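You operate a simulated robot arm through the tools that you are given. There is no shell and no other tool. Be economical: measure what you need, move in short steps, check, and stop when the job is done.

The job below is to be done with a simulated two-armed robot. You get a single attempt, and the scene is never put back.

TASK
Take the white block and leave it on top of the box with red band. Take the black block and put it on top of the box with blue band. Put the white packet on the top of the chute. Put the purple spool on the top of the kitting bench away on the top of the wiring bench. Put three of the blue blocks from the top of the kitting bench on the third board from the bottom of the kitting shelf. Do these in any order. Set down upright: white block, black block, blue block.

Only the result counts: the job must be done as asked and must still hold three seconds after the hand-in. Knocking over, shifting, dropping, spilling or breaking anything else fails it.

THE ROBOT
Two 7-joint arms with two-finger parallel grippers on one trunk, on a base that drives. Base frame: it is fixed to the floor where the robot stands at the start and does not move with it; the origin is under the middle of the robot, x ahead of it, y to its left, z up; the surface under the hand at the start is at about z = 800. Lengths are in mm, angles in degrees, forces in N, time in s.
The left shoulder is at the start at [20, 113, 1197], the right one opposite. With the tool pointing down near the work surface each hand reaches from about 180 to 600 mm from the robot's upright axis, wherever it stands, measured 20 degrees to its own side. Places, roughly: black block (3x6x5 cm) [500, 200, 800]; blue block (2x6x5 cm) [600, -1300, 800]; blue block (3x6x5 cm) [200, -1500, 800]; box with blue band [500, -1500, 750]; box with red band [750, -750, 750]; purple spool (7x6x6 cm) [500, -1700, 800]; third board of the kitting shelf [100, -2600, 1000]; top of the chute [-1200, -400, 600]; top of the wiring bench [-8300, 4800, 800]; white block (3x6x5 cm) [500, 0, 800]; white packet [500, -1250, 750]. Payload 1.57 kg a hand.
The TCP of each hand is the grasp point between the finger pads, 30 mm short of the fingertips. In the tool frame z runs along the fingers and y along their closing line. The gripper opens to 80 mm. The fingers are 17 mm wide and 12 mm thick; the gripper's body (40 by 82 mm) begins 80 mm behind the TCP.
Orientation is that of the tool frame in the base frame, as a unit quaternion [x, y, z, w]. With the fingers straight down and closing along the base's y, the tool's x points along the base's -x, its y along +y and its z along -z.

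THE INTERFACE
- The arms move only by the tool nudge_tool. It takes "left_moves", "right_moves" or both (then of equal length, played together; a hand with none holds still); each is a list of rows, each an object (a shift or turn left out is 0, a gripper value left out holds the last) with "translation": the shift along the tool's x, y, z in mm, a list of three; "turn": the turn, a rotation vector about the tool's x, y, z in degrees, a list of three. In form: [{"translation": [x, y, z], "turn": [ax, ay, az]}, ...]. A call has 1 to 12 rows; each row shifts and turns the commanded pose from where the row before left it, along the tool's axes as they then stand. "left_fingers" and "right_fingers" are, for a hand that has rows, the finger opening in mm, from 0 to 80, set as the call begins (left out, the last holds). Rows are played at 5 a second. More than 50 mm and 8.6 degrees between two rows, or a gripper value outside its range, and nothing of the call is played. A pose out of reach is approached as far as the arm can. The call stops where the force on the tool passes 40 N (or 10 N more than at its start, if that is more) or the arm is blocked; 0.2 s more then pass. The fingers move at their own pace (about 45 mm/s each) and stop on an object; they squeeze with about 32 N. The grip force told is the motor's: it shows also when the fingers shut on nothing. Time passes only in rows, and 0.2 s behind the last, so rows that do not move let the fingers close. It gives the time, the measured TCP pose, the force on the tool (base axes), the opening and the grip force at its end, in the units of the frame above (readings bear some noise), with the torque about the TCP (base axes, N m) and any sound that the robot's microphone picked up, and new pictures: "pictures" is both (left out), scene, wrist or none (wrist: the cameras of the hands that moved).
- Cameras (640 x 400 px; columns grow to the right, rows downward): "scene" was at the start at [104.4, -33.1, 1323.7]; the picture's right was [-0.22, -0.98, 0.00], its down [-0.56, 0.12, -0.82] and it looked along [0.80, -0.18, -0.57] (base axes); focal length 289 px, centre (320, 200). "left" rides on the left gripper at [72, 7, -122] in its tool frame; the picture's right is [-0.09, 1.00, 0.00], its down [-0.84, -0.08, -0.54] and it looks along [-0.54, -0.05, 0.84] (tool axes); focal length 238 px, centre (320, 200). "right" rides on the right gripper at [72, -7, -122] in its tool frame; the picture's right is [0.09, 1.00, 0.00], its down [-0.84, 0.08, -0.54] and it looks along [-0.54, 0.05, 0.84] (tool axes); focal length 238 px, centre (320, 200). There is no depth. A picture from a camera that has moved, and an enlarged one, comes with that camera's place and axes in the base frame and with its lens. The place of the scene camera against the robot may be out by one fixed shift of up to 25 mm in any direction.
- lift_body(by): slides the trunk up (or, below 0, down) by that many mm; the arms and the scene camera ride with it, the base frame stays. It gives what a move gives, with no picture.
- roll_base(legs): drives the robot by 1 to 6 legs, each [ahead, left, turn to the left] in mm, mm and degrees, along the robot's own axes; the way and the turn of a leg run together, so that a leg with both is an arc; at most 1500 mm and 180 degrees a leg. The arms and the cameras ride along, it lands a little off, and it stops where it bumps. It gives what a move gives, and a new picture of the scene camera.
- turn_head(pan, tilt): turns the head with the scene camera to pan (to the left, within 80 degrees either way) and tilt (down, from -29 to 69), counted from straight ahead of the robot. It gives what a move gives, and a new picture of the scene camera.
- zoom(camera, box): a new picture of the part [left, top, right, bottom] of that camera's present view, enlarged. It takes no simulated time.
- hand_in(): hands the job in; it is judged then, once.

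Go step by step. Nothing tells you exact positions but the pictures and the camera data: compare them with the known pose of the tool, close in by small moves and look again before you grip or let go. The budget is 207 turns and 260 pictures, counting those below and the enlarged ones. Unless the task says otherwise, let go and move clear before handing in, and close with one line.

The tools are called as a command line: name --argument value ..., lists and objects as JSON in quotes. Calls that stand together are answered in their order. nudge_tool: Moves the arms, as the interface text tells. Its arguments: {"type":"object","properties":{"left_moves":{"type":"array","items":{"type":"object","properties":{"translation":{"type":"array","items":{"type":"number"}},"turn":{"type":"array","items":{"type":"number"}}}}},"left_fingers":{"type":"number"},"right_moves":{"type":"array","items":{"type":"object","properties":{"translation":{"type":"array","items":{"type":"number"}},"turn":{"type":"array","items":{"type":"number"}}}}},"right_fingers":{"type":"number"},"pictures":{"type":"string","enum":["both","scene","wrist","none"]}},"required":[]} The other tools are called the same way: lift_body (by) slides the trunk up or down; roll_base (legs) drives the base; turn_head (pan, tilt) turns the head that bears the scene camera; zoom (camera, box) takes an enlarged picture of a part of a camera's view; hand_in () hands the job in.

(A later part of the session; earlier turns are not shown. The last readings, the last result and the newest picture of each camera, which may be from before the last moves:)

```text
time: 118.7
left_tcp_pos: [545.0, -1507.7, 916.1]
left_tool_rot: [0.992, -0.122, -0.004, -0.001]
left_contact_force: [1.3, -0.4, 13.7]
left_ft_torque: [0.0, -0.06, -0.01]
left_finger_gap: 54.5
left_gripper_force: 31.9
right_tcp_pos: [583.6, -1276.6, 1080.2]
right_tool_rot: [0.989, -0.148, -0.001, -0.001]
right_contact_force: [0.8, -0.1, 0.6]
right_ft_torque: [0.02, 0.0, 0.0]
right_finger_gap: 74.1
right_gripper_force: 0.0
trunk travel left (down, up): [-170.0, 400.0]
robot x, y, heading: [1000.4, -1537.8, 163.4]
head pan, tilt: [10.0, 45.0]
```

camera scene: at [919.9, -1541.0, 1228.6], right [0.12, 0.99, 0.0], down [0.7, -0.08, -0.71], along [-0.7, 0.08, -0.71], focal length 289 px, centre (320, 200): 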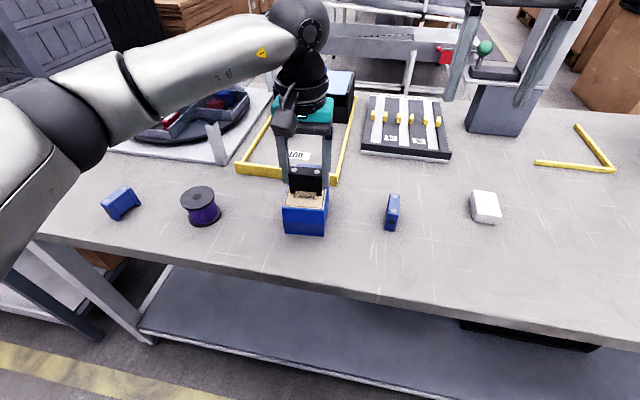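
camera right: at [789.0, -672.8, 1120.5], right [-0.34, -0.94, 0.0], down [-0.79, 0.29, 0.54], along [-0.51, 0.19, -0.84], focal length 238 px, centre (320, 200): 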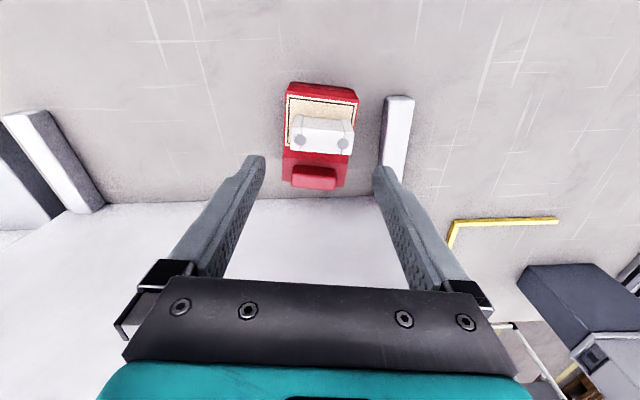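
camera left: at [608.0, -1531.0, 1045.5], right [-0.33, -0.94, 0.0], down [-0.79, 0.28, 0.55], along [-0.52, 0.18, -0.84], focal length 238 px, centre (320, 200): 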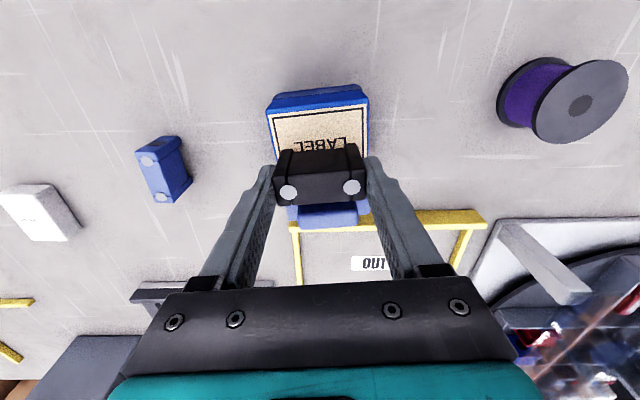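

Contact with the box top; I release and rise.

nudge_tool --left_moves '[{}, {}, {}]' --left_fingers 74 --pictures "none"

nudge_tool --left_moves '[{"translation": [0, 0, -20]}, {"translation": [0, 0, -40]}, {"translation": [0, 0, -40]}, {"translation": [0, 0, -20]}, {}]' --pictures "both"

```text
time: 119.5
left_tcp_pos: [544.5, -1509.0, 914.6]
left_tool_rot: [0.993, -0.121, -0.002, 0.001]
left_contact_force: [-0.3, -0.2, 0.4]
left_ft_torque: [0.0, 0.01, -0.05]
left_finger_gap: 73.8
left_gripper_force: 0.1
right_tcp_pos: [582.2, -1275.4, 1078.2]
right_tool_rot: [0.989, -0.148, 0.0, 0.0]
right_contact_force: [-0.1, 0.0, 0.6]
right_ft_torque: [0.02, 0.0, 0.0]
right_finger_gap: 74.0
right_gripper_force: 0.1
trunk travel left (down, up): [-170.0, 400.0]
robot x, y, heading: [1000.5, -1536.7, 163.6]
head pan, tilt: [10.0, 45.0]
```

```text
time: 120.7
left_tcp_pos: [545.4, -1508.4, 1035.1]
left_tool_rot: [0.993, -0.121, -0.003, 0.001]
left_contact_force: [0.5, -0.8, 0.0]
left_ft_torque: [0.01, 0.0, 0.0]
left_finger_gap: 73.9
left_gripper_force: 0.1
right_tcp_pos: [583.2, -1277.4, 1079.6]
right_tool_rot: [0.989, -0.148, -0.001, 0.0]
right_contact_force: [0.4, -0.1, -0.4]
right_ft_torque: [0.04, -0.01, 0.0]
right_finger_gap: 74.1
right_gripper_force: 0.1
trunk travel left (down, up): [-170.0, 400.0]
robot x, y, heading: [1000.9, -1540.6, 163.4]
head pan, tilt: [10.0, 45.0]
camera scene: at [920.0, -1541.1, 1228.5], right [0.12, 0.99, 0.0], down [0.7, -0.08, -0.71], along [-0.7, 0.08, -0.71], focal length 289 px, centre (320, 200)
camera left: at [613.7, -1532.3, 1156.3], right [-0.33, -0.94, 0.0], down [-0.79, 0.28, 0.54], along [-0.51, 0.18, -0.84], focal length 238 px, centre (320, 200)
```

scene: 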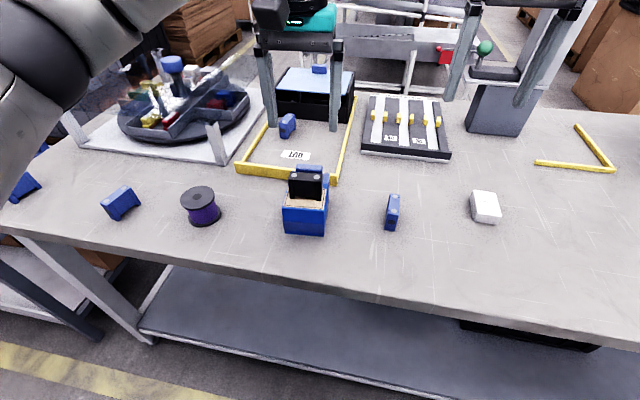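
left: 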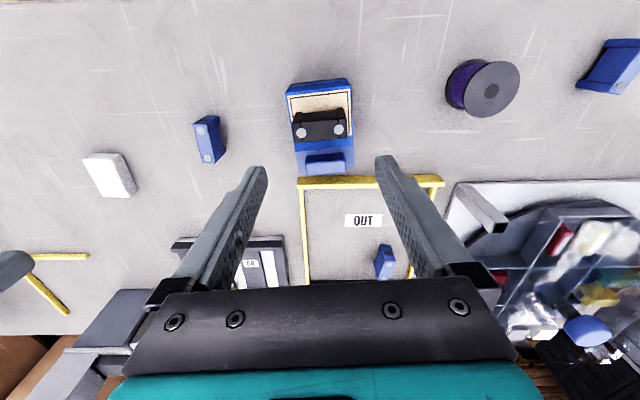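

Black block stands on the blue box. Now the right hand goes over blue block P1 (long axis roughly along my reach).

nudge_tool --right_moves '[{"translation": [7, 43, 0]}, {"translation": [7, 43, 0]}, {"turn": [0, 0, 4.3]}, {"translation": [0, 0, 45]}, {"translation": [0, 0, 45]}, {"translation": [0, 0, 45]}, {}]' --right_fingers 70 --pictures "wrist"

```text
time: 122.3
left_tcp_pos: [545.0, -1509.5, 1034.3]
left_tool_rot: [0.993, -0.121, -0.002, 0.001]
left_contact_force: [0.7, 0.3, -0.2]
left_ft_torque: [0.02, 0.02, -0.02]
left_finger_gap: 74.1
left_gripper_force: 0.1
right_tcp_pos: [569.3, -1362.2, 944.8]
right_tool_rot: [0.983, -0.184, -0.001, 0.0]
right_contact_force: [0.2, -0.1, 0.4]
right_ft_torque: [-0.03, -0.03, 0.0]
right_finger_gap: 70.0
right_gripper_force: 0.2
trunk travel left (down, up): [-170.0, 400.0]
robot x, y, heading: [1004.0, -1537.1, 163.3]
head pan, tilt: [10.0, 45.0]
camera right: at [639.3, -1382.1, 1065.5], right [-0.28, -0.96, 0.0], down [-0.81, 0.23, 0.54], along [-0.52, 0.15, -0.84], focal length 238 px, centre (320, 200)
```

right: 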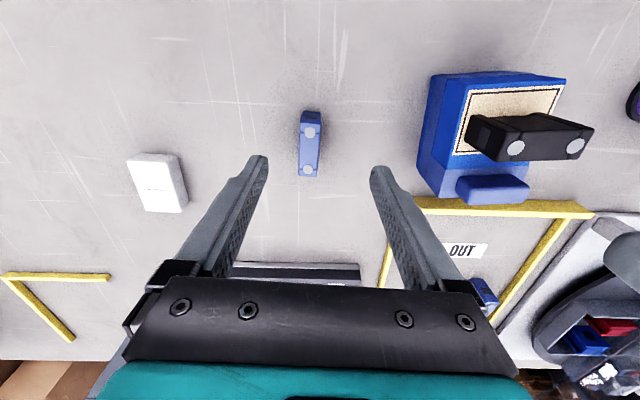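

nudge_tool --right_moves '[{"translation": [-12, -10, 0]}, {"translation": [0, 0, 40]}, {"translation": [0, 0, 40]}, {"translation": [0, 0, 29]}, {}]' --pictures "wrist"

```text
time: 123.5
left_tcp_pos: [545.0, -1508.5, 1034.9]
left_tool_rot: [0.993, -0.121, -0.002, 0.0]
left_contact_force: [-0.2, -0.2, -0.2]
left_ft_torque: [0.03, -0.01, 0.01]
left_finger_gap: 74.0
left_gripper_force: 0.0
right_tcp_pos: [562.6, -1348.7, 834.9]
right_tool_rot: [0.983, -0.185, 0.0, -0.001]
right_contact_force: [-0.5, 0.4, -0.2]
right_ft_torque: [-0.01, -0.06, 0.0]
right_finger_gap: 70.1
right_gripper_force: 0.1
trunk travel left (down, up): [-170.0, 400.0]
robot x, y, heading: [1002.2, -1538.5, 163.4]
head pan, tilt: [10.0, 45.0]
camera right: at [632.9, -1368.8, 956.4], right [-0.28, -0.96, 0.0], down [-0.81, 0.23, 0.54], along [-0.52, 0.15, -0.84], focal length 238 px, centre (320, 200)
```

right: 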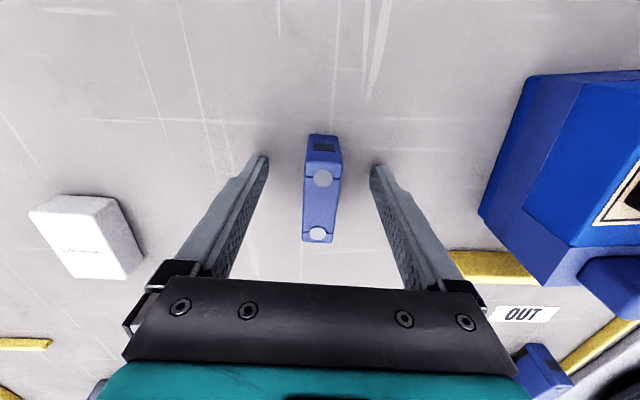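

nudge_tool --right_moves '[{}, {}, {}, {}, {}]' --right_fingers 0 --pictures "none"

nudge_tool --right_moves '[{"translation": [0, 0, -40]}, {"translation": [0, 0, -45]}, {"translation": [0, 0, -45]}, {"translation": [0, 0, -45]}, {}]' --pictures "wrist"

```text
time: 124.7
left_tcp_pos: [545.0, -1508.0, 1034.8]
left_tool_rot: [0.993, -0.121, -0.002, -0.001]
left_contact_force: [-1.5, 0.4, 0.0]
left_ft_torque: [0.03, -0.01, 0.01]
left_finger_gap: 73.9
left_gripper_force: 0.0
right_tcp_pos: [562.4, -1350.3, 835.8]
right_tool_rot: [0.983, -0.185, -0.001, -0.001]
right_contact_force: [0.6, -1.0, 0.8]
right_ft_torque: [0.0, -0.01, -0.01]
right_finger_gap: 19.4
right_gripper_force: 32.2
trunk travel left (down, up): [-170.0, 400.0]
robot x, y, heading: [1005.2, -1535.9, 163.4]
head pan, tilt: [10.0, 45.0]
```

```text
time: 125.9
left_tcp_pos: [545.7, -1508.6, 1034.1]
left_tool_rot: [0.993, -0.121, -0.001, 0.001]
left_contact_force: [-0.4, -0.9, -0.3]
left_ft_torque: [-0.02, -0.03, -0.03]
left_finger_gap: 73.9
left_gripper_force: 0.1
right_tcp_pos: [563.8, -1348.4, 1010.0]
right_tool_rot: [0.983, -0.184, 0.001, -0.001]
right_contact_force: [0.5, 0.2, -0.9]
right_ft_torque: [0.01, -0.01, 0.04]
right_finger_gap: 19.2
right_gripper_force: 32.6
trunk travel left (down, up): [-170.0, 400.0]
robot x, y, heading: [1003.7, -1537.2, 163.4]
head pan, tilt: [10.0, 45.0]
camera right: at [633.4, -1368.7, 1131.3], right [-0.28, -0.96, 0.0], down [-0.81, 0.23, 0.54], along [-0.52, 0.15, -0.84], focal length 238 px, centre (320, 200)
```

right: 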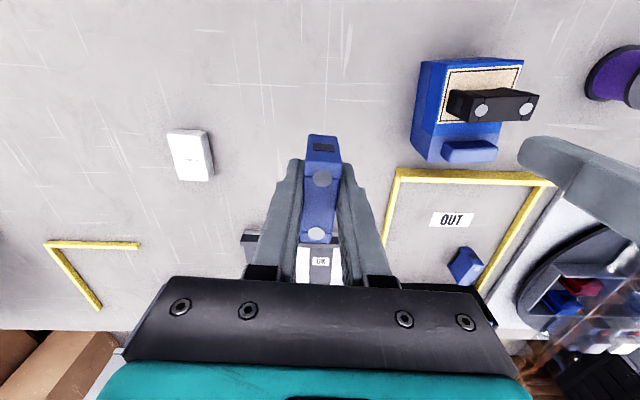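

P1 is held. I shift left toward P3 at the bench's left end, with the left hand raised.

nudge_tool --left_moves '[{"translation": [40, 0, -25]}, {"translation": [40, 0, -25]}]' --right_moves '[{"translation": [40, 0, -25]}, {"translation": [40, 0, -25]}]' --pictures "none"

roll_base --legs '[[0, 440, 0]]'

turn_head --pan 40 --tilt 30

```text
time: 126.5
left_tcp_pos: [623.9, -1527.1, 1085.5]
left_tool_rot: [0.993, -0.121, -0.003, 0.0]
left_contact_force: [0.5, 0.2, 0.0]
left_ft_torque: [0.01, 0.04, 0.01]
left_finger_gap: 74.1
left_gripper_force: 0.1
right_tcp_pos: [639.4, -1377.1, 1060.6]
right_tool_rot: [0.983, -0.186, -0.001, -0.001]
right_contact_force: [-0.5, -0.9, 0.3]
right_ft_torque: [-0.01, -0.01, 0.05]
right_finger_gap: 19.0
right_gripper_force: 31.9
trunk travel left (down, up): [-170.0, 400.0]
robot x, y, heading: [1002.6, -1537.6, 163.5]
head pan, tilt: [10.0, 45.0]
```

```text
time: 129.2
left_tcp_pos: [498.2, -1949.9, 1085.2]
left_tool_rot: [0.993, -0.12, -0.001, 0.0]
left_contact_force: [0.1, -0.3, -0.5]
left_ft_torque: [0.01, 0.0, -0.03]
left_finger_gap: 73.9
left_gripper_force: 0.0
right_tcp_pos: [511.2, -1800.4, 1059.5]
right_tool_rot: [0.983, -0.184, 0.0, -0.001]
right_contact_force: [0.0, -0.3, -0.9]
right_ft_torque: [0.03, -0.01, -0.01]
right_finger_gap: 19.1
right_gripper_force: 31.9
trunk travel left (down, up): [-170.0, 400.0]
robot x, y, heading: [875.6, -1962.2, 163.6]
head pan, tilt: [10.0, 45.0]
camera scene: at [794.5, -1962.6, 1228.6], right [0.11, 0.99, 0.0], down [0.7, -0.08, -0.71], along [-0.7, 0.08, -0.71], focal length 289 px, centre (320, 200)
```

scene: 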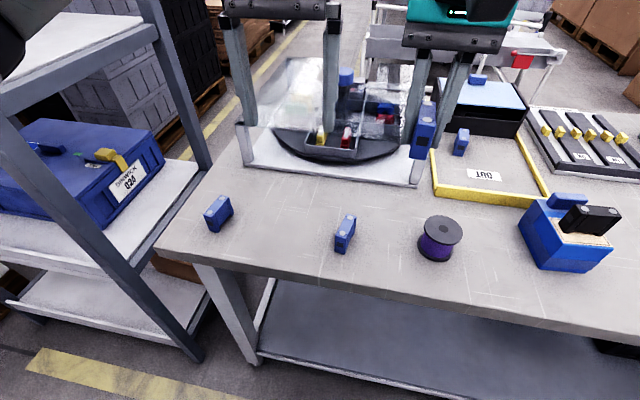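

```text
time: 130.1
left_tcp_pos: [497.0, -1949.7, 1084.7]
left_tool_rot: [0.993, -0.12, -0.001, 0.001]
left_contact_force: [-0.6, 0.2, 1.0]
left_ft_torque: [0.0, -0.03, 0.03]
left_finger_gap: 74.0
left_gripper_force: 0.1
right_tcp_pos: [511.2, -1798.9, 1060.6]
right_tool_rot: [0.983, -0.184, 0.0, 0.0]
right_contact_force: [-0.4, -0.9, -1.0]
right_ft_torque: [0.04, 0.0, 0.0]
right_finger_gap: 18.9
right_gripper_force: 32.3
trunk travel left (down, up): [-170.0, 400.0]
robot x, y, heading: [873.1, -1957.9, 163.6]
head pan, tilt: [40.0, 30.0]
camera scene: at [792.4, -2007.4, 1251.1], right [-0.4, 0.92, 0.0], down [0.46, 0.2, -0.87], along [-0.79, -0.34, -0.5], focal length 289 px, centre (320, 200)
```

scene: 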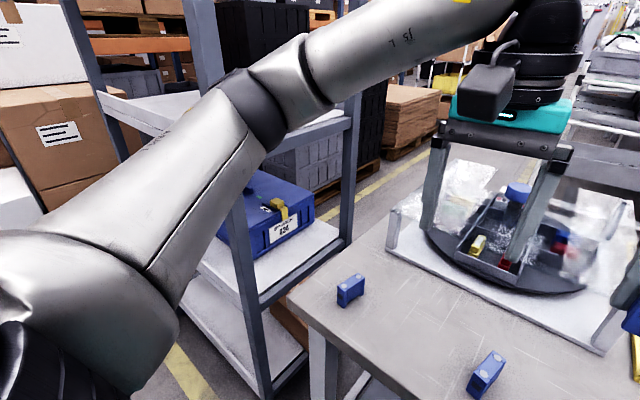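

nudge_tool --left_moves '[{"translation": [-5, 38, 0]}, {"translation": [-5, 38, 0]}, {"translation": [-5, 38, 0]}, {"translation": [-5, 38, 0]}, {"translation": [0, 0, 40]}, {"translation": [0, 0, 40]}, {"translation": [0, 0, 40]}, {}]' --pictures "wrist"

zoom --camera "left" --box '[240, 80, 400, 200]'

```text
time: 131.9
left_tcp_pos: [440.9, -2090.3, 963.7]
left_tool_rot: [0.993, -0.12, -0.003, 0.0]
left_contact_force: [-0.4, 0.1, 0.2]
left_ft_torque: [0.0, -0.04, -0.01]
left_finger_gap: 74.0
left_gripper_force: 0.1
right_tcp_pos: [512.7, -1799.0, 1059.6]
right_tool_rot: [0.983, -0.184, 0.0, 0.0]
right_contact_force: [-0.3, -0.6, -1.1]
right_ft_torque: [0.03, -0.01, -0.01]
right_finger_gap: 18.8
right_gripper_force: 31.7
trunk travel left (down, up): [-170.0, 400.0]
robot x, y, heading: [876.4, -1962.4, 163.5]
head pan, tilt: [40.0, 30.0]
camera left: at [510.1, -2114.2, 1085.6], right [-0.33, -0.94, 0.0], down [-0.79, 0.28, 0.55], along [-0.52, 0.18, -0.84], focal length 238 px, centre (320, 200)
```

left: 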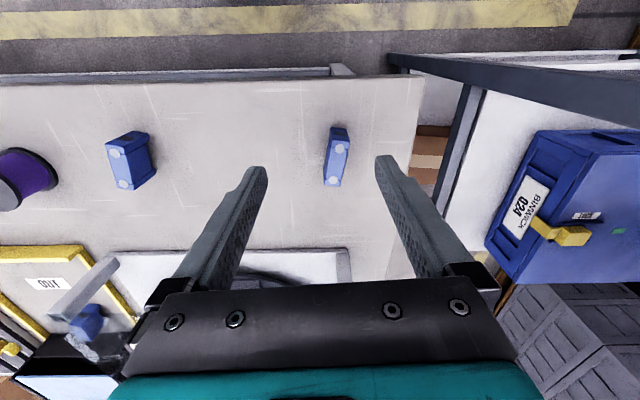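

```text
3.33 times, centred on (320, 140) of left
camera zoom: at [510.1, -2114.2, 1085.6], right [-0.33, -0.94, 0.0], down [-0.79, 0.28, 0.55], along [-0.52, 0.18, -0.84], focal length 794 px, centre (320, 400)
```

zoom: 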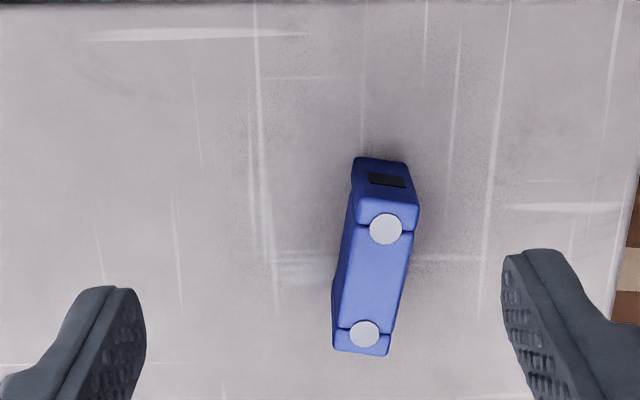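

nudge_tool --left_moves '[{"translation": [-37.7, 14.2, 0]}, {"turn": [0, 0, 7]}, {"turn": [0, 0, 7.1]}, {"translation": [0, 0, 43]}, {"translation": [0, 0, 43]}, {"translation": [0, 0, 30]}, {}]' --left_fingers 66 --pictures "wrist"

```text
time: 133.5
left_tcp_pos: [399.9, -2097.0, 848.5]
left_tool_rot: [0.97, -0.241, -0.002, 0.001]
left_contact_force: [0.4, -0.6, 0.0]
left_ft_torque: [-0.02, 0.03, -0.03]
left_finger_gap: 65.8
left_gripper_force: 0.0
right_tcp_pos: [512.6, -1800.1, 1060.3]
right_tool_rot: [0.983, -0.184, 0.0, 0.0]
right_contact_force: [0.6, -0.2, 0.2]
right_ft_torque: [0.0, 0.01, -0.01]
right_finger_gap: 18.8
right_gripper_force: 31.6
trunk travel left (down, up): [-170.0, 400.0]
robot x, y, heading: [879.1, -1959.2, 163.6]
head pan, tilt: [40.0, 30.0]
camera left: at [461.5, -2137.1, 968.9], right [-0.55, -0.84, 0.0], down [-0.7, 0.46, 0.55], along [-0.46, 0.3, -0.84], focal length 238 px, centre (320, 200)
```

left: 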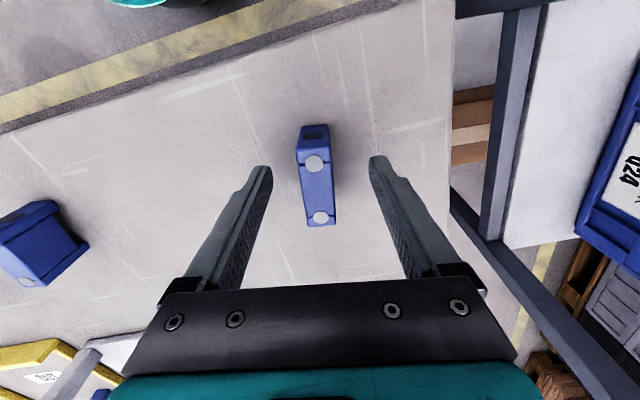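

nudge_tool --left_moves '[{"translation": [2, 0, 13]}, {}]' --pictures "none"

nudge_tool --left_moves '[{}, {}, {}, {}, {}]' --left_fingers 0 --pictures "none"

nudge_tool --left_moves '[{"translation": [0, 0, -40]}, {"translation": [0, 0, -45]}, {"translation": [0, 0, -45]}, {"translation": [40, 0, -30]}, {"translation": [40, -20, 0]}, {}]' --pictures "both"

```text
time: 134.1
left_tcp_pos: [403.0, -2098.4, 835.4]
left_tool_rot: [0.971, -0.241, -0.002, 0.0]
left_contact_force: [0.2, -0.4, 1.0]
left_ft_torque: [-0.01, 0.01, -0.01]
left_finger_gap: 66.1
left_gripper_force: 0.0
right_tcp_pos: [511.8, -1799.0, 1058.8]
right_tool_rot: [0.983, -0.184, 0.0, 0.0]
right_contact_force: [-0.3, 0.8, -0.5]
right_ft_torque: [-0.05, 0.0, -0.02]
right_finger_gap: 18.9
right_gripper_force: 31.9
trunk travel left (down, up): [-170.0, 400.0]
robot x, y, heading: [875.6, -1959.4, 163.4]
head pan, tilt: [40.0, 30.0]
```

```text
time: 135.3
left_tcp_pos: [401.9, -2098.4, 836.1]
left_tool_rot: [0.97, -0.241, -0.002, 0.0]
left_contact_force: [0.3, -0.2, 0.8]
left_ft_torque: [0.03, -0.02, -0.02]
left_finger_gap: 19.0
left_gripper_force: 32.0
right_tcp_pos: [512.1, -1799.8, 1060.4]
right_tool_rot: [0.983, -0.184, 0.001, -0.001]
right_contact_force: [-0.5, 0.1, -0.1]
right_ft_torque: [-0.01, 0.0, -0.01]
right_finger_gap: 19.1
right_gripper_force: 31.8
trunk travel left (down, up): [-170.0, 400.0]
robot x, y, heading: [876.0, -1958.5, 163.5]
head pan, tilt: [40.0, 30.0]
```

```text
time: 136.7
left_tcp_pos: [484.2, -2118.4, 995.5]
left_tool_rot: [0.971, -0.241, -0.002, 0.0]
left_contact_force: [-0.5, -1.0, 0.3]
left_ft_torque: [-0.04, -0.01, 0.0]
left_finger_gap: 19.3
left_gripper_force: 31.7
right_tcp_pos: [512.3, -1799.3, 1060.4]
right_tool_rot: [0.983, -0.183, -0.001, 0.0]
right_contact_force: [-0.5, 0.0, -0.3]
right_ft_torque: [-0.02, -0.02, 0.0]
right_finger_gap: 18.9
right_gripper_force: 32.0
trunk travel left (down, up): [-170.0, 400.0]
robot x, y, heading: [876.9, -1961.3, 163.5]
head pan, tilt: [40.0, 30.0]
camera scene: at [792.3, -2007.5, 1251.2], right [-0.4, 0.92, 0.0], down [0.46, 0.2, -0.87], along [-0.79, -0.34, -0.5], focal length 289 px, centre (320, 200)
camera left: at [544.7, -2157.3, 1116.9], right [-0.55, -0.84, 0.0], down [-0.7, 0.46, 0.54], along [-0.46, 0.3, -0.84], focal length 238 px, centre (320, 200)
```

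scene: 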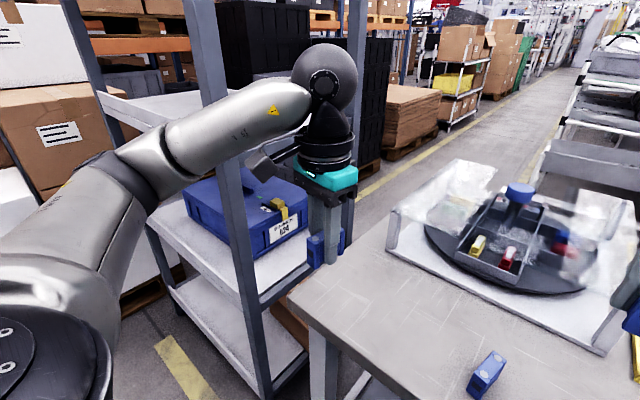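
left: 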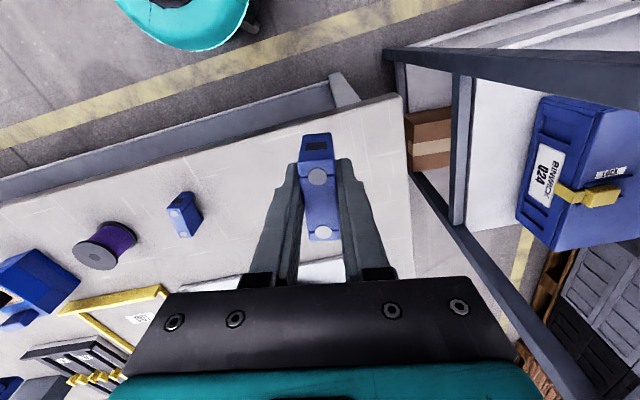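

Both blocks held. I back away, then move left to stand behind the shelf, which is open at the back, and raise the trunk.

roll_base --legs '[[-280, 0, 0], [0, 780, 0]]'

lift_body --by 200

turn_head --pan 0 --tilt 30

```text
time: 142.4
left_tcp_pos: [533.5, -2944.0, 995.0]
left_tool_rot: [0.971, -0.238, -0.002, 0.001]
left_contact_force: [-1.1, -1.0, -0.6]
left_ft_torque: [-0.02, 0.01, -0.01]
left_finger_gap: 19.0
left_gripper_force: 31.8
right_tcp_pos: [559.9, -2624.1, 1060.8]
right_tool_rot: [0.983, -0.182, 0.0, 0.0]
right_contact_force: [0.2, 0.0, -0.8]
right_ft_torque: [0.0, -0.03, 0.03]
right_finger_gap: 19.1
right_gripper_force: 31.5
trunk travel left (down, up): [-170.0, 400.0]
robot x, y, heading: [926.3, -2785.2, 163.6]
head pan, tilt: [40.0, 30.0]
camera scene: at [841.2, -2831.9, 1251.2], right [-0.4, 0.91, 0.0], down [0.46, 0.2, -0.87], along [-0.79, -0.35, -0.5], focal length 289 px, centre (320, 200)
```

scene: 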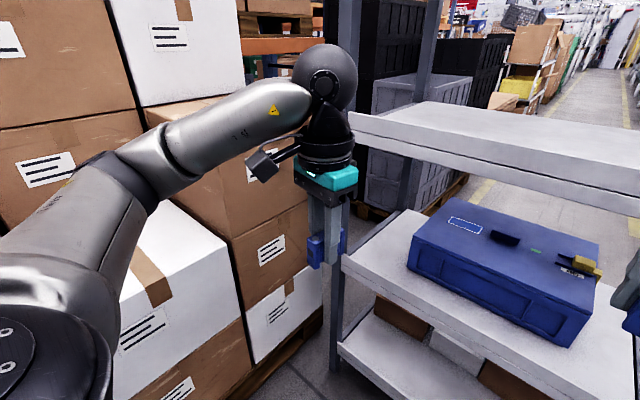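

```text
time: 144.6
left_tcp_pos: [533.6, -2944.8, 1194.3]
left_tool_rot: [0.971, -0.238, -0.002, 0.0]
left_contact_force: [-0.1, 0.5, -0.1]
left_ft_torque: [0.0, 0.0, 0.01]
left_finger_gap: 19.0
left_gripper_force: 31.9
right_tcp_pos: [560.0, -2625.2, 1260.4]
right_tool_rot: [0.984, -0.181, 0.0, 0.0]
right_contact_force: [-0.3, -0.3, 0.2]
right_ft_torque: [0.0, 0.0, -0.04]
right_finger_gap: 19.1
right_gripper_force: 32.1
trunk travel left (down, up): [-370.0, 200.0]
robot x, y, heading: [921.9, -2780.7, 164.2]
head pan, tilt: [40.0, 30.0]
```

```text
time: 145.7
left_tcp_pos: [534.1, -2944.1, 1196.4]
left_tool_rot: [0.971, -0.238, -0.001, 0.0]
left_contact_force: [-0.8, 0.7, 0.1]
left_ft_torque: [0.0, -0.01, 0.05]
left_finger_gap: 19.1
left_gripper_force: 32.3
right_tcp_pos: [559.5, -2624.6, 1259.7]
right_tool_rot: [0.983, -0.182, 0.0, 0.0]
right_contact_force: [-0.6, -0.2, -0.8]
right_ft_torque: [-0.02, -0.02, -0.05]
right_finger_gap: 18.9
right_gripper_force: 32.3
trunk travel left (down, up): [-370.0, 200.0]
robot x, y, heading: [924.7, -2784.2, 163.7]
head pan, tilt: [0.0, 30.0]
camera scene: at [837.1, -2770.1, 1451.2], right [0.28, 0.96, 0.0], down [0.48, -0.14, -0.87], along [-0.83, 0.24, -0.5], focal length 289 px, centre (320, 200)
```

scene: 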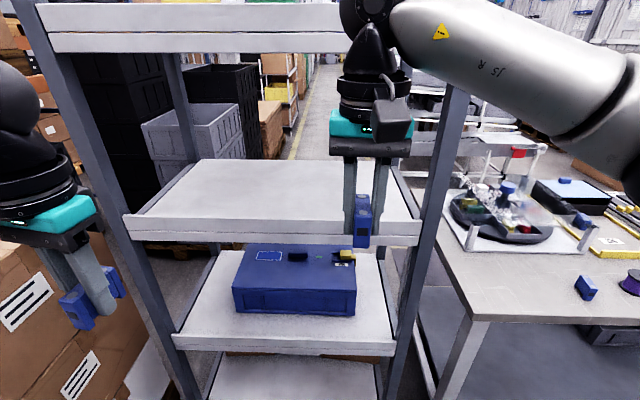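

nudge_tool --right_moves '[{"turn": [0, 0, -4]}]' --pictures "wrist"

zoom --camera "scene" --box '[100, 0, 460, 260]'

```text
time: 146.1
left_tcp_pos: [533.0, -2943.6, 1195.6]
left_tool_rot: [0.971, -0.239, -0.002, 0.001]
left_contact_force: [-0.4, 0.3, -0.8]
left_ft_torque: [0.02, 0.0, 0.02]
left_finger_gap: 19.1
left_gripper_force: 31.5
right_tcp_pos: [559.7, -2625.1, 1260.1]
right_tool_rot: [0.989, -0.146, 0.0, 0.0]
right_contact_force: [0.6, 0.9, -0.3]
right_ft_torque: [0.02, 0.01, -0.01]
right_finger_gap: 19.0
right_gripper_force: 32.0
trunk travel left (down, up): [-370.0, 200.0]
robot x, y, heading: [927.7, -2785.1, 163.6]
head pan, tilt: [0.0, 30.0]
camera right: at [630.7, -2639.4, 1381.5], right [-0.2, -0.98, 0.0], down [-0.82, 0.17, 0.54], along [-0.53, 0.11, -0.84], focal length 238 px, centre (320, 200)
```

right: 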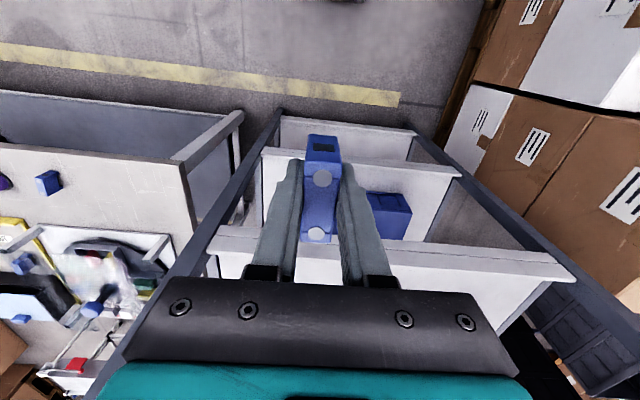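

```text
1.54 times, centred on (280, 130) of scene
camera zoom: at [837.0, -2770.0, 1451.2], right [0.28, 0.96, 0.0], down [0.48, -0.14, -0.87], along [-0.83, 0.24, -0.5], focal length 445 px, centre (382, 308)
```

zoom: 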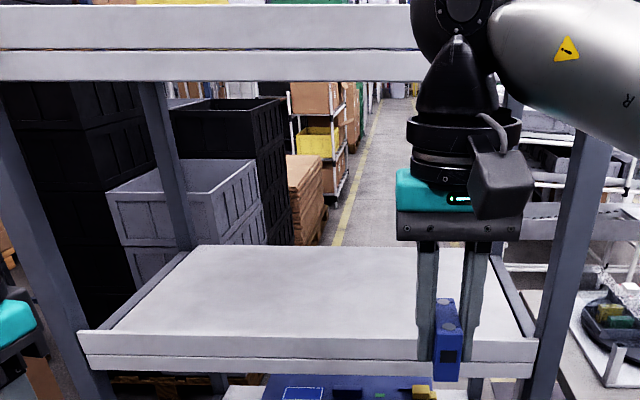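

zoom --camera "scene" --box '[100, 150, 260, 260]'

zoom --camera "scene" --box '[20, 0, 180, 100]'

```text
3.64 times, centred on (180, 205) of scene
camera zoom: at [837.0, -2770.0, 1451.2], right [0.28, 0.96, 0.0], down [0.48, -0.14, -0.87], along [-0.83, 0.24, -0.5], focal length 1052 px, centre (829, 182)
```

zoom: 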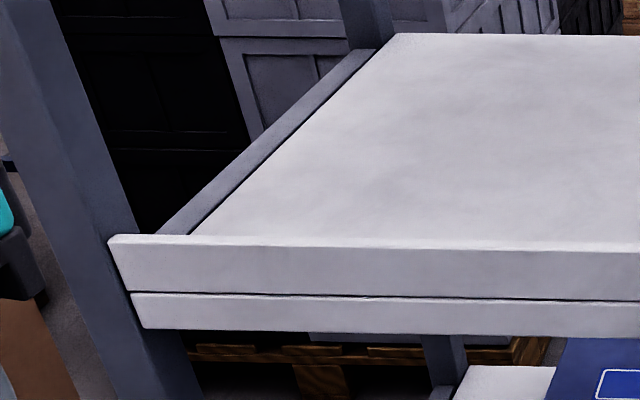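

```text
4.00 times, centred on (100, 50) of scene
camera zoom: at [837.0, -2770.0, 1451.2], right [0.28, 0.96, 0.0], down [0.48, -0.14, -0.87], along [-0.83, 0.24, -0.5], focal length 1157 px, centre (1200, 800)
```

zoom: 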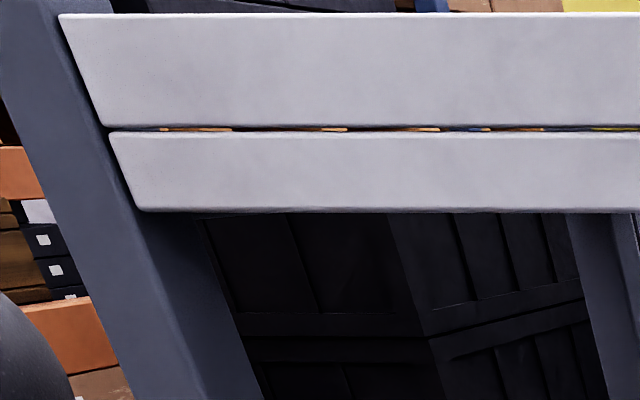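

The board has a raised rail at the back (top ≈1055–1085); I'll set both hands at full extension above rail height and then drive straight in.

lift_body --by 20

nudge_tool --left_moves '[{"translation": [-34, -18, 13]}, {"translation": [-34, -18, 13]}, {"translation": [-34, -18, 13]}, {"translation": [-34, -18, 13]}, {"translation": [-33, -17, 13]}, {"translation": [-33, -17, 12]}, {"turn": [0, 0, -5.6]}, {"turn": [0, 0, -5.7]}]' --right_moves '[{"translation": [-19, -12, 24]}, {"translation": [-19, -12, 24]}, {"translation": [-19, -12, 24]}, {"translation": [-19, -11, 24]}, {"translation": [-19, -11, 24]}, {"translation": [-19, -11, 22]}, {}, {}]' --pictures "both"

```text
time: 146.8
left_tcp_pos: [534.0, -2944.5, 1216.1]
left_tool_rot: [0.971, -0.238, -0.002, 0.002]
left_contact_force: [-1.0, -0.3, -0.8]
left_ft_torque: [-0.01, -0.01, -0.02]
left_finger_gap: 19.0
left_gripper_force: 31.8
right_tcp_pos: [559.5, -2624.9, 1280.5]
right_tool_rot: [0.989, -0.147, 0.0, -0.001]
right_contact_force: [-0.4, -0.1, -0.4]
right_ft_torque: [0.02, 0.0, -0.02]
right_finger_gap: 19.0
right_gripper_force: 32.3
trunk travel left (down, up): [-390.0, 180.0]
robot x, y, heading: [920.5, -2785.1, 163.7]
head pan, tilt: [0.0, 30.0]
```

```text
time: 148.6
left_tcp_pos: [403.0, -2756.6, 1139.4]
left_tool_rot: [0.99, -0.141, -0.001, 0.001]
left_contact_force: [-0.2, -0.2, 0.2]
left_ft_torque: [-0.02, -0.04, -0.01]
left_finger_gap: 19.1
left_gripper_force: 31.9
right_tcp_pos: [470.5, -2526.8, 1138.7]
right_tool_rot: [0.989, -0.147, -0.001, 0.0]
right_contact_force: [0.0, 1.0, -1.0]
right_ft_torque: [-0.01, 0.01, -0.02]
right_finger_gap: 19.0
right_gripper_force: 32.6
trunk travel left (down, up): [-390.0, 180.0]
robot x, y, heading: [924.6, -2785.5, 163.6]
head pan, tilt: [0.0, 30.0]
camera scene: at [836.8, -2769.4, 1471.1], right [0.28, 0.96, 0.0], down [0.48, -0.14, -0.87], along [-0.83, 0.24, -0.5], focal length 289 px, centre (320, 200)
camera right: at [540.8, -2540.5, 1260.3], right [-0.2, -0.98, 0.0], down [-0.82, 0.17, 0.54], along [-0.53, 0.11, -0.84], focal length 238 px, centre (320, 200)
camera left: at [470.0, -2781.8, 1260.0], right [-0.37, -0.93, 0.0], down [-0.78, 0.31, 0.55], along [-0.51, 0.2, -0.84], focal length 238 px, centre (320, 200)
```

scene: 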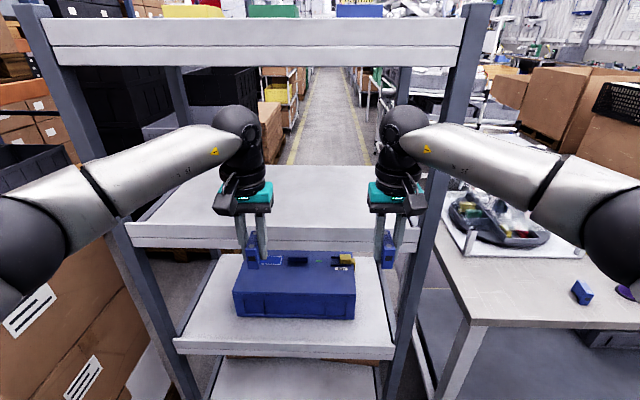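
right: 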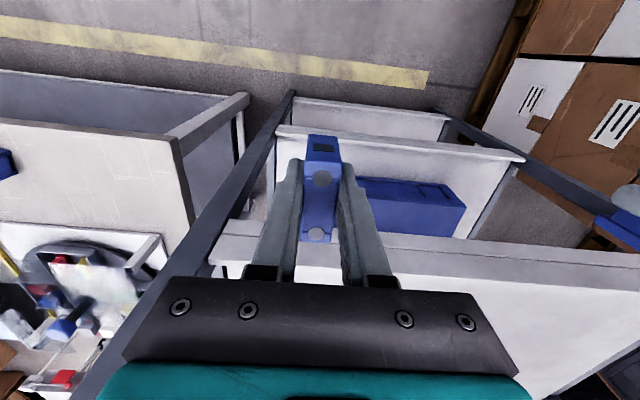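
left: 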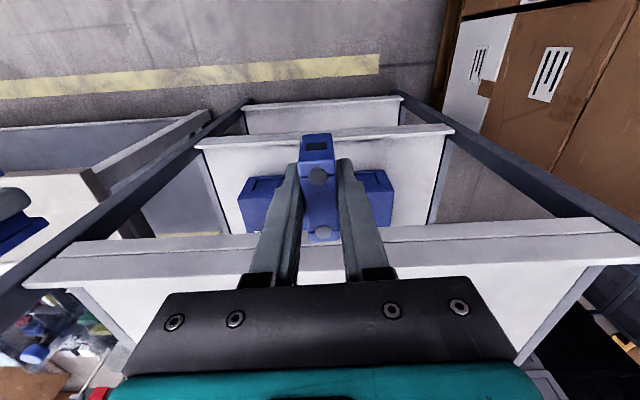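

roll_base --legs '[[0, 115, 0], [110, 0, 0]]'

zoom --camera "scene" --box '[120, 0, 520, 250]'

```text
time: 150.6
left_tcp_pos: [263.7, -2836.9, 1139.5]
left_tool_rot: [0.99, -0.141, -0.002, 0.001]
left_contact_force: [-1.0, 0.2, -0.3]
left_ft_torque: [-0.02, -0.03, -0.01]
left_finger_gap: 18.9
left_gripper_force: 32.0
right_tcp_pos: [330.9, -2606.5, 1139.0]
right_tool_rot: [0.989, -0.147, 0.0, 0.0]
right_contact_force: [-1.0, 0.2, -0.2]
right_ft_torque: [0.0, -0.04, 0.0]
right_finger_gap: 18.8
right_gripper_force: 31.7
trunk travel left (down, up): [-390.0, 180.0]
robot x, y, heading: [789.4, -2865.0, 163.9]
head pan, tilt: [0.0, 30.0]
camera scene: at [697.1, -2850.5, 1471.1], right [0.28, 0.96, 0.0], down [0.48, -0.14, -0.87], along [-0.83, 0.24, -0.5], focal length 289 px, centre (320, 200)
```

scene: 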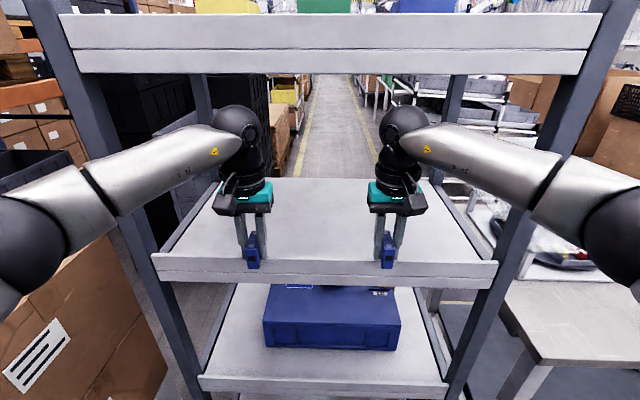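

```text
1.60 times, centred on (320, 125) of scene
camera zoom: at [697.1, -2850.5, 1471.1], right [0.28, 0.96, 0.0], down [0.48, -0.14, -0.87], along [-0.83, 0.24, -0.5], focal length 463 px, centre (320, 320)
```

zoom: 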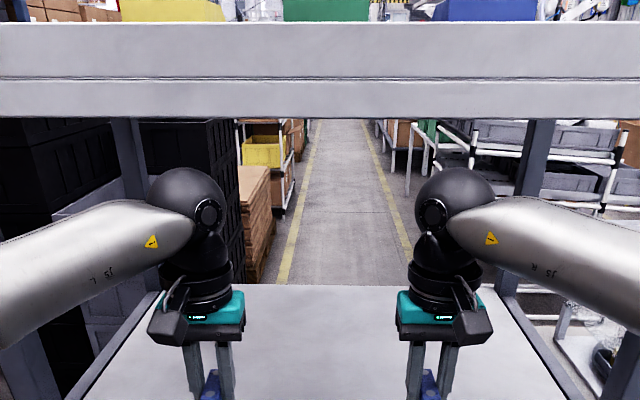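

roll_base --legs '[[140, 0, 0]]'

nudge_tool --left_moves '[{}]' --right_moves '[{}]' --pictures "wrist"

```text
time: 151.9
left_tcp_pos: [130.1, -2799.3, 1138.0]
left_tool_rot: [0.99, -0.141, -0.002, 0.002]
left_contact_force: [-0.5, -1.3, -0.7]
left_ft_torque: [-0.02, -0.02, -0.01]
left_finger_gap: 18.8
left_gripper_force: 32.4
right_tcp_pos: [196.5, -2570.3, 1138.5]
right_tool_rot: [0.989, -0.146, -0.001, 0.0]
right_contact_force: [-0.5, -0.2, -0.1]
right_ft_torque: [-0.03, -0.04, -0.02]
right_finger_gap: 19.2
right_gripper_force: 31.8
trunk travel left (down, up): [-390.0, 180.0]
robot x, y, heading: [652.4, -2826.6, 163.8]
head pan, tilt: [0.0, 30.0]
camera scene: at [563.4, -2812.0, 1471.1], right [0.28, 0.96, 0.0], down [0.48, -0.14, -0.87], along [-0.83, 0.24, -0.5], focal length 289 px, centre (320, 200)
```

scene: 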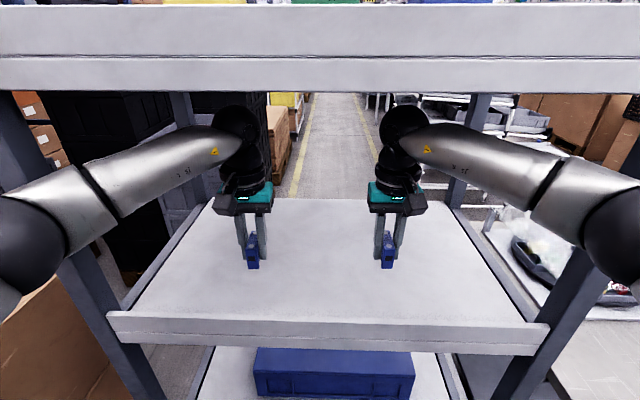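

```text
time: 152.3
left_tcp_pos: [130.9, -2798.6, 1139.7]
left_tool_rot: [0.99, -0.141, -0.001, 0.0]
left_contact_force: [-0.1, 0.7, 0.1]
left_ft_torque: [0.0, -0.01, 0.01]
left_finger_gap: 18.9
left_gripper_force: 31.8
right_tcp_pos: [196.6, -2570.0, 1140.3]
right_tool_rot: [0.989, -0.146, 0.0, 0.0]
right_contact_force: [0.0, -0.3, -1.3]
right_ft_torque: [-0.03, -0.08, 0.02]
right_finger_gap: 19.1
right_gripper_force: 31.9
trunk travel left (down, up): [-390.0, 180.0]
robot x, y, heading: [653.4, -2823.6, 164.2]
head pan, tilt: [0.0, 30.0]
camera right: at [268.1, -2583.9, 1260.5], right [-0.2, -0.98, 0.0], down [-0.82, 0.17, 0.54], along [-0.53, 0.11, -0.84], focal length 238 px, centre (320, 200)
camera left: at [197.7, -2825.5, 1260.1], right [-0.37, -0.93, 0.0], down [-0.78, 0.31, 0.54], along [-0.51, 0.2, -0.84], focal length 238 px, centre (320, 200)
```

right: 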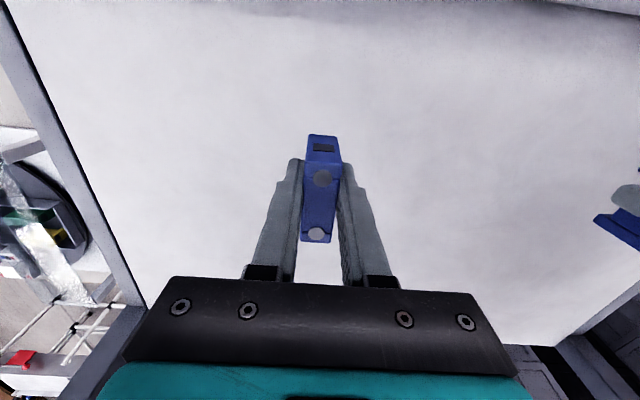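
left: 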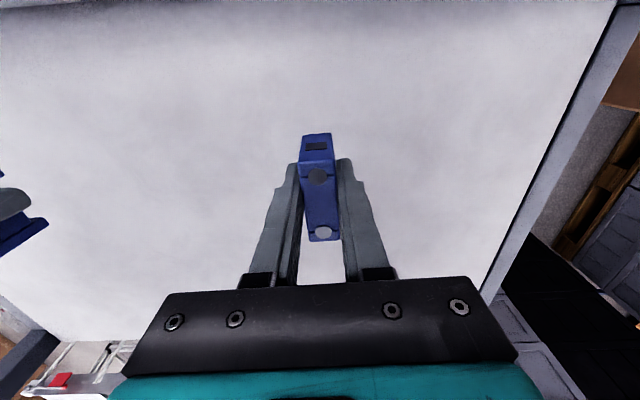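

Both blocks are over the board, well inside the rail. I lower in small steps until contact.

nudge_tool --left_moves '[{"translation": [0, 0, 30]}, {"translation": [0, 0, 20]}, {"translation": [0, 0, 4]}, {"translation": [0, 0, 4]}, {}]' --right_moves '[{"translation": [0, 0, 30]}, {"translation": [0, 0, 20]}, {"translation": [0, 0, 4]}, {"translation": [0, 0, 4]}, {}]' --pictures "none"

nudge_tool --left_moves '[{"translation": [0, 0, 3]}, {"translation": [0, 0, 3]}, {}]' --right_moves '[{"translation": [0, 0, 3]}, {"translation": [0, 0, 3]}, {}]' --pictures "both"

```text
time: 153.5
left_tcp_pos: [130.3, -2800.6, 1085.2]
left_tool_rot: [0.99, -0.14, -0.006, -0.001]
left_contact_force: [-3.6, -2.8, 25.2]
left_ft_torque: [-0.16, -0.13, -0.07]
left_finger_gap: 19.3
left_gripper_force: 31.4
right_tcp_pos: [198.4, -2570.6, 1085.5]
right_tool_rot: [0.989, -0.146, -0.004, 0.0]
right_contact_force: [-2.2, 3.3, 21.4]
right_ft_torque: [0.01, -0.33, 0.06]
right_finger_gap: 18.8
right_gripper_force: 32.0
trunk travel left (down, up): [-390.0, 180.0]
robot x, y, heading: [650.8, -2824.5, 164.1]
head pan, tilt: [0.0, 30.0]
```

```text
time: 154.3
left_tcp_pos: [130.5, -2799.8, 1079.9]
left_tool_rot: [0.99, -0.14, -0.007, -0.001]
left_contact_force: [-4.6, -4.3, 29.7]
left_ft_torque: [-0.26, -0.14, -0.09]
left_finger_gap: 19.1
left_gripper_force: 32.3
right_tcp_pos: [199.2, -2571.1, 1081.0]
right_tool_rot: [0.989, -0.146, -0.005, 0.0]
right_contact_force: [0.4, 4.6, 29.3]
right_ft_torque: [0.13, -0.28, 0.09]
right_finger_gap: 19.3
right_gripper_force: 31.9
trunk travel left (down, up): [-390.0, 180.0]
robot x, y, heading: [654.3, -2824.2, 164.0]
head pan, tilt: [0.0, 30.0]
camera scene: at [568.8, -2813.7, 1471.7], right [0.28, 0.96, 0.0], down [0.48, -0.14, -0.87], along [-0.83, 0.24, -0.5], focal length 289 px, centre (320, 200)
camera right: at [270.9, -2584.9, 1200.7], right [-0.2, -0.98, 0.0], down [-0.82, 0.17, 0.55], along [-0.54, 0.11, -0.84], focal length 238 px, centre (320, 200)
camera left: at [200.1, -2826.7, 1200.3], right [-0.37, -0.93, 0.0], down [-0.78, 0.3, 0.55], along [-0.52, 0.2, -0.83], focal length 238 px, centre (320, 200)
```

scene: 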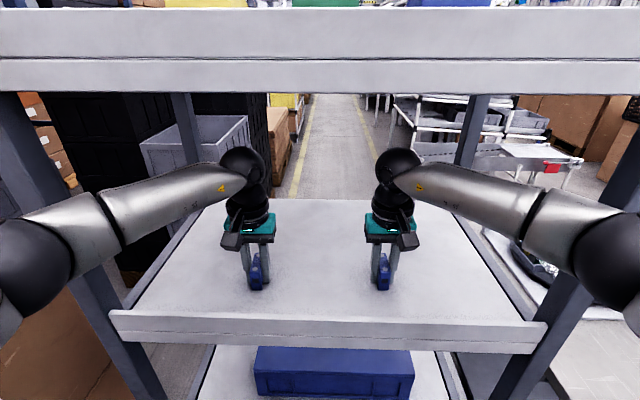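
right: 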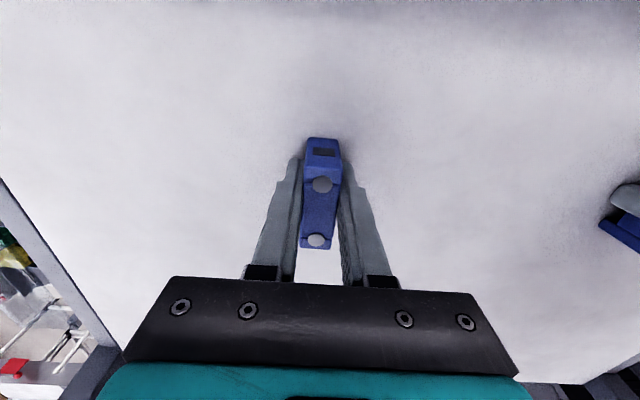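
left: 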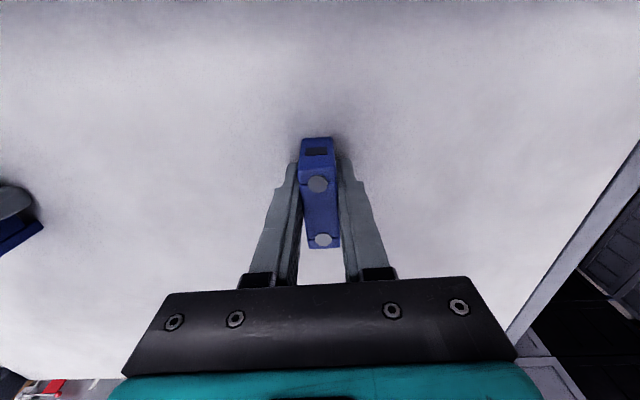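

nudge_tool --left_moves '[{"translation": [0, 0, -2]}, {}]' --right_moves '[{"translation": [0, 0, -2]}, {}]' --pictures "none"

nudge_tool --left_moves '[{}, {}, {}]' --right_moves '[{}, {}, {}]' --left_fingers 45 --right_fingers 45 --pictures "none"

nudge_tool --left_moves '[{"translation": [0, 0, -20]}, {"translation": [0, 0, -25]}, {"translation": [0, 0, -10]}, {}]' --right_moves '[{"translation": [0, 0, -20]}, {"translation": [0, 0, -25]}, {"translation": [0, 0, -10]}, {}]' --pictures "wrist"

```text
time: 154.9
left_tcp_pos: [131.8, -2800.3, 1079.6]
left_tool_rot: [0.99, -0.14, -0.006, -0.001]
left_contact_force: [-4.4, -4.2, 23.7]
left_ft_torque: [-0.05, 0.1, 0.01]
left_finger_gap: 19.3
left_gripper_force: 32.3
right_tcp_pos: [198.4, -2570.3, 1079.4]
right_tool_rot: [0.989, -0.146, -0.003, 0.0]
right_contact_force: [-0.4, 3.7, 21.2]
right_ft_torque: [0.08, 0.09, -0.08]
right_finger_gap: 19.1
right_gripper_force: 31.5
trunk travel left (down, up): [-390.0, 180.0]
robot x, y, heading: [655.3, -2825.1, 163.9]
head pan, tilt: [0.0, 30.0]
```

```text
time: 155.7
left_tcp_pos: [132.2, -2801.6, 1080.9]
left_tool_rot: [0.99, -0.138, -0.006, 0.002]
left_contact_force: [-7.7, -20.0, 25.1]
left_ft_torque: [-0.24, -0.08, -0.11]
left_finger_gap: 26.0
left_gripper_force: 0.1
right_tcp_pos: [199.5, -2568.2, 1080.2]
right_tool_rot: [0.989, -0.148, -0.003, -0.003]
right_contact_force: [6.0, 20.4, 24.6]
right_ft_torque: [0.13, -0.22, 0.11]
right_finger_gap: 26.4
right_gripper_force: 0.1
trunk travel left (down, up): [-390.0, 180.0]
robot x, y, heading: [655.3, -2826.4, 164.0]
head pan, tilt: [0.0, 30.0]
```

```text
time: 156.7
left_tcp_pos: [131.0, -2799.2, 1132.7]
left_tool_rot: [0.99, -0.141, -0.002, -0.001]
left_contact_force: [0.1, -0.3, 0.1]
left_ft_torque: [0.01, -0.01, 0.01]
left_finger_gap: 45.2
left_gripper_force: 0.0
right_tcp_pos: [196.8, -2569.4, 1132.9]
right_tool_rot: [0.989, -0.146, 0.0, 0.001]
right_contact_force: [-0.8, -0.1, 1.1]
right_ft_torque: [0.01, 0.01, -0.02]
right_finger_gap: 44.9
right_gripper_force: 0.1
trunk travel left (down, up): [-390.0, 180.0]
robot x, y, heading: [654.2, -2826.6, 164.0]
head pan, tilt: [0.0, 30.0]
camera right: at [268.2, -2583.6, 1253.5], right [-0.2, -0.98, 0.0], down [-0.82, 0.17, 0.54], along [-0.53, 0.11, -0.84], focal length 238 px, centre (320, 200)
camera left: at [198.1, -2825.3, 1253.3], right [-0.37, -0.93, 0.0], down [-0.78, 0.31, 0.55], along [-0.51, 0.2, -0.84], focal length 238 px, centre (320, 200)
```

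right: 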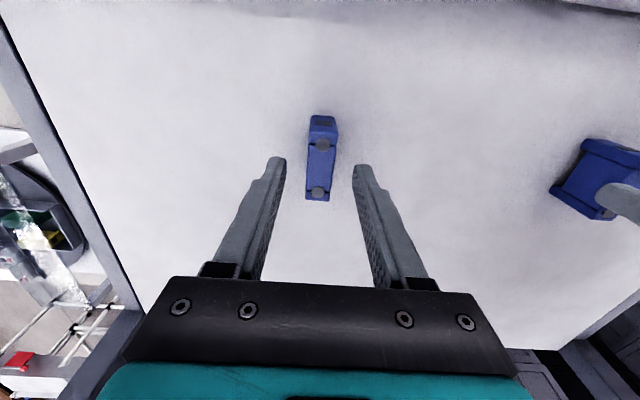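
left: 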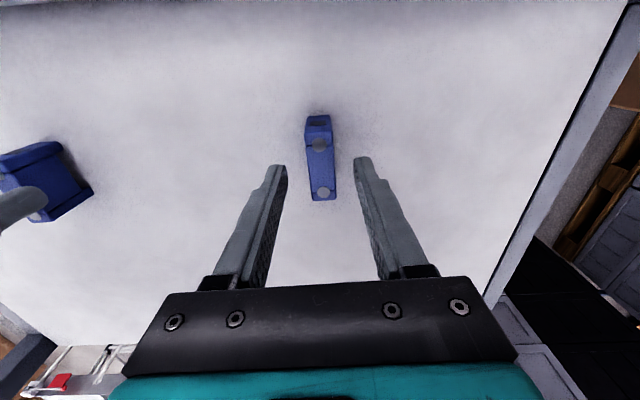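

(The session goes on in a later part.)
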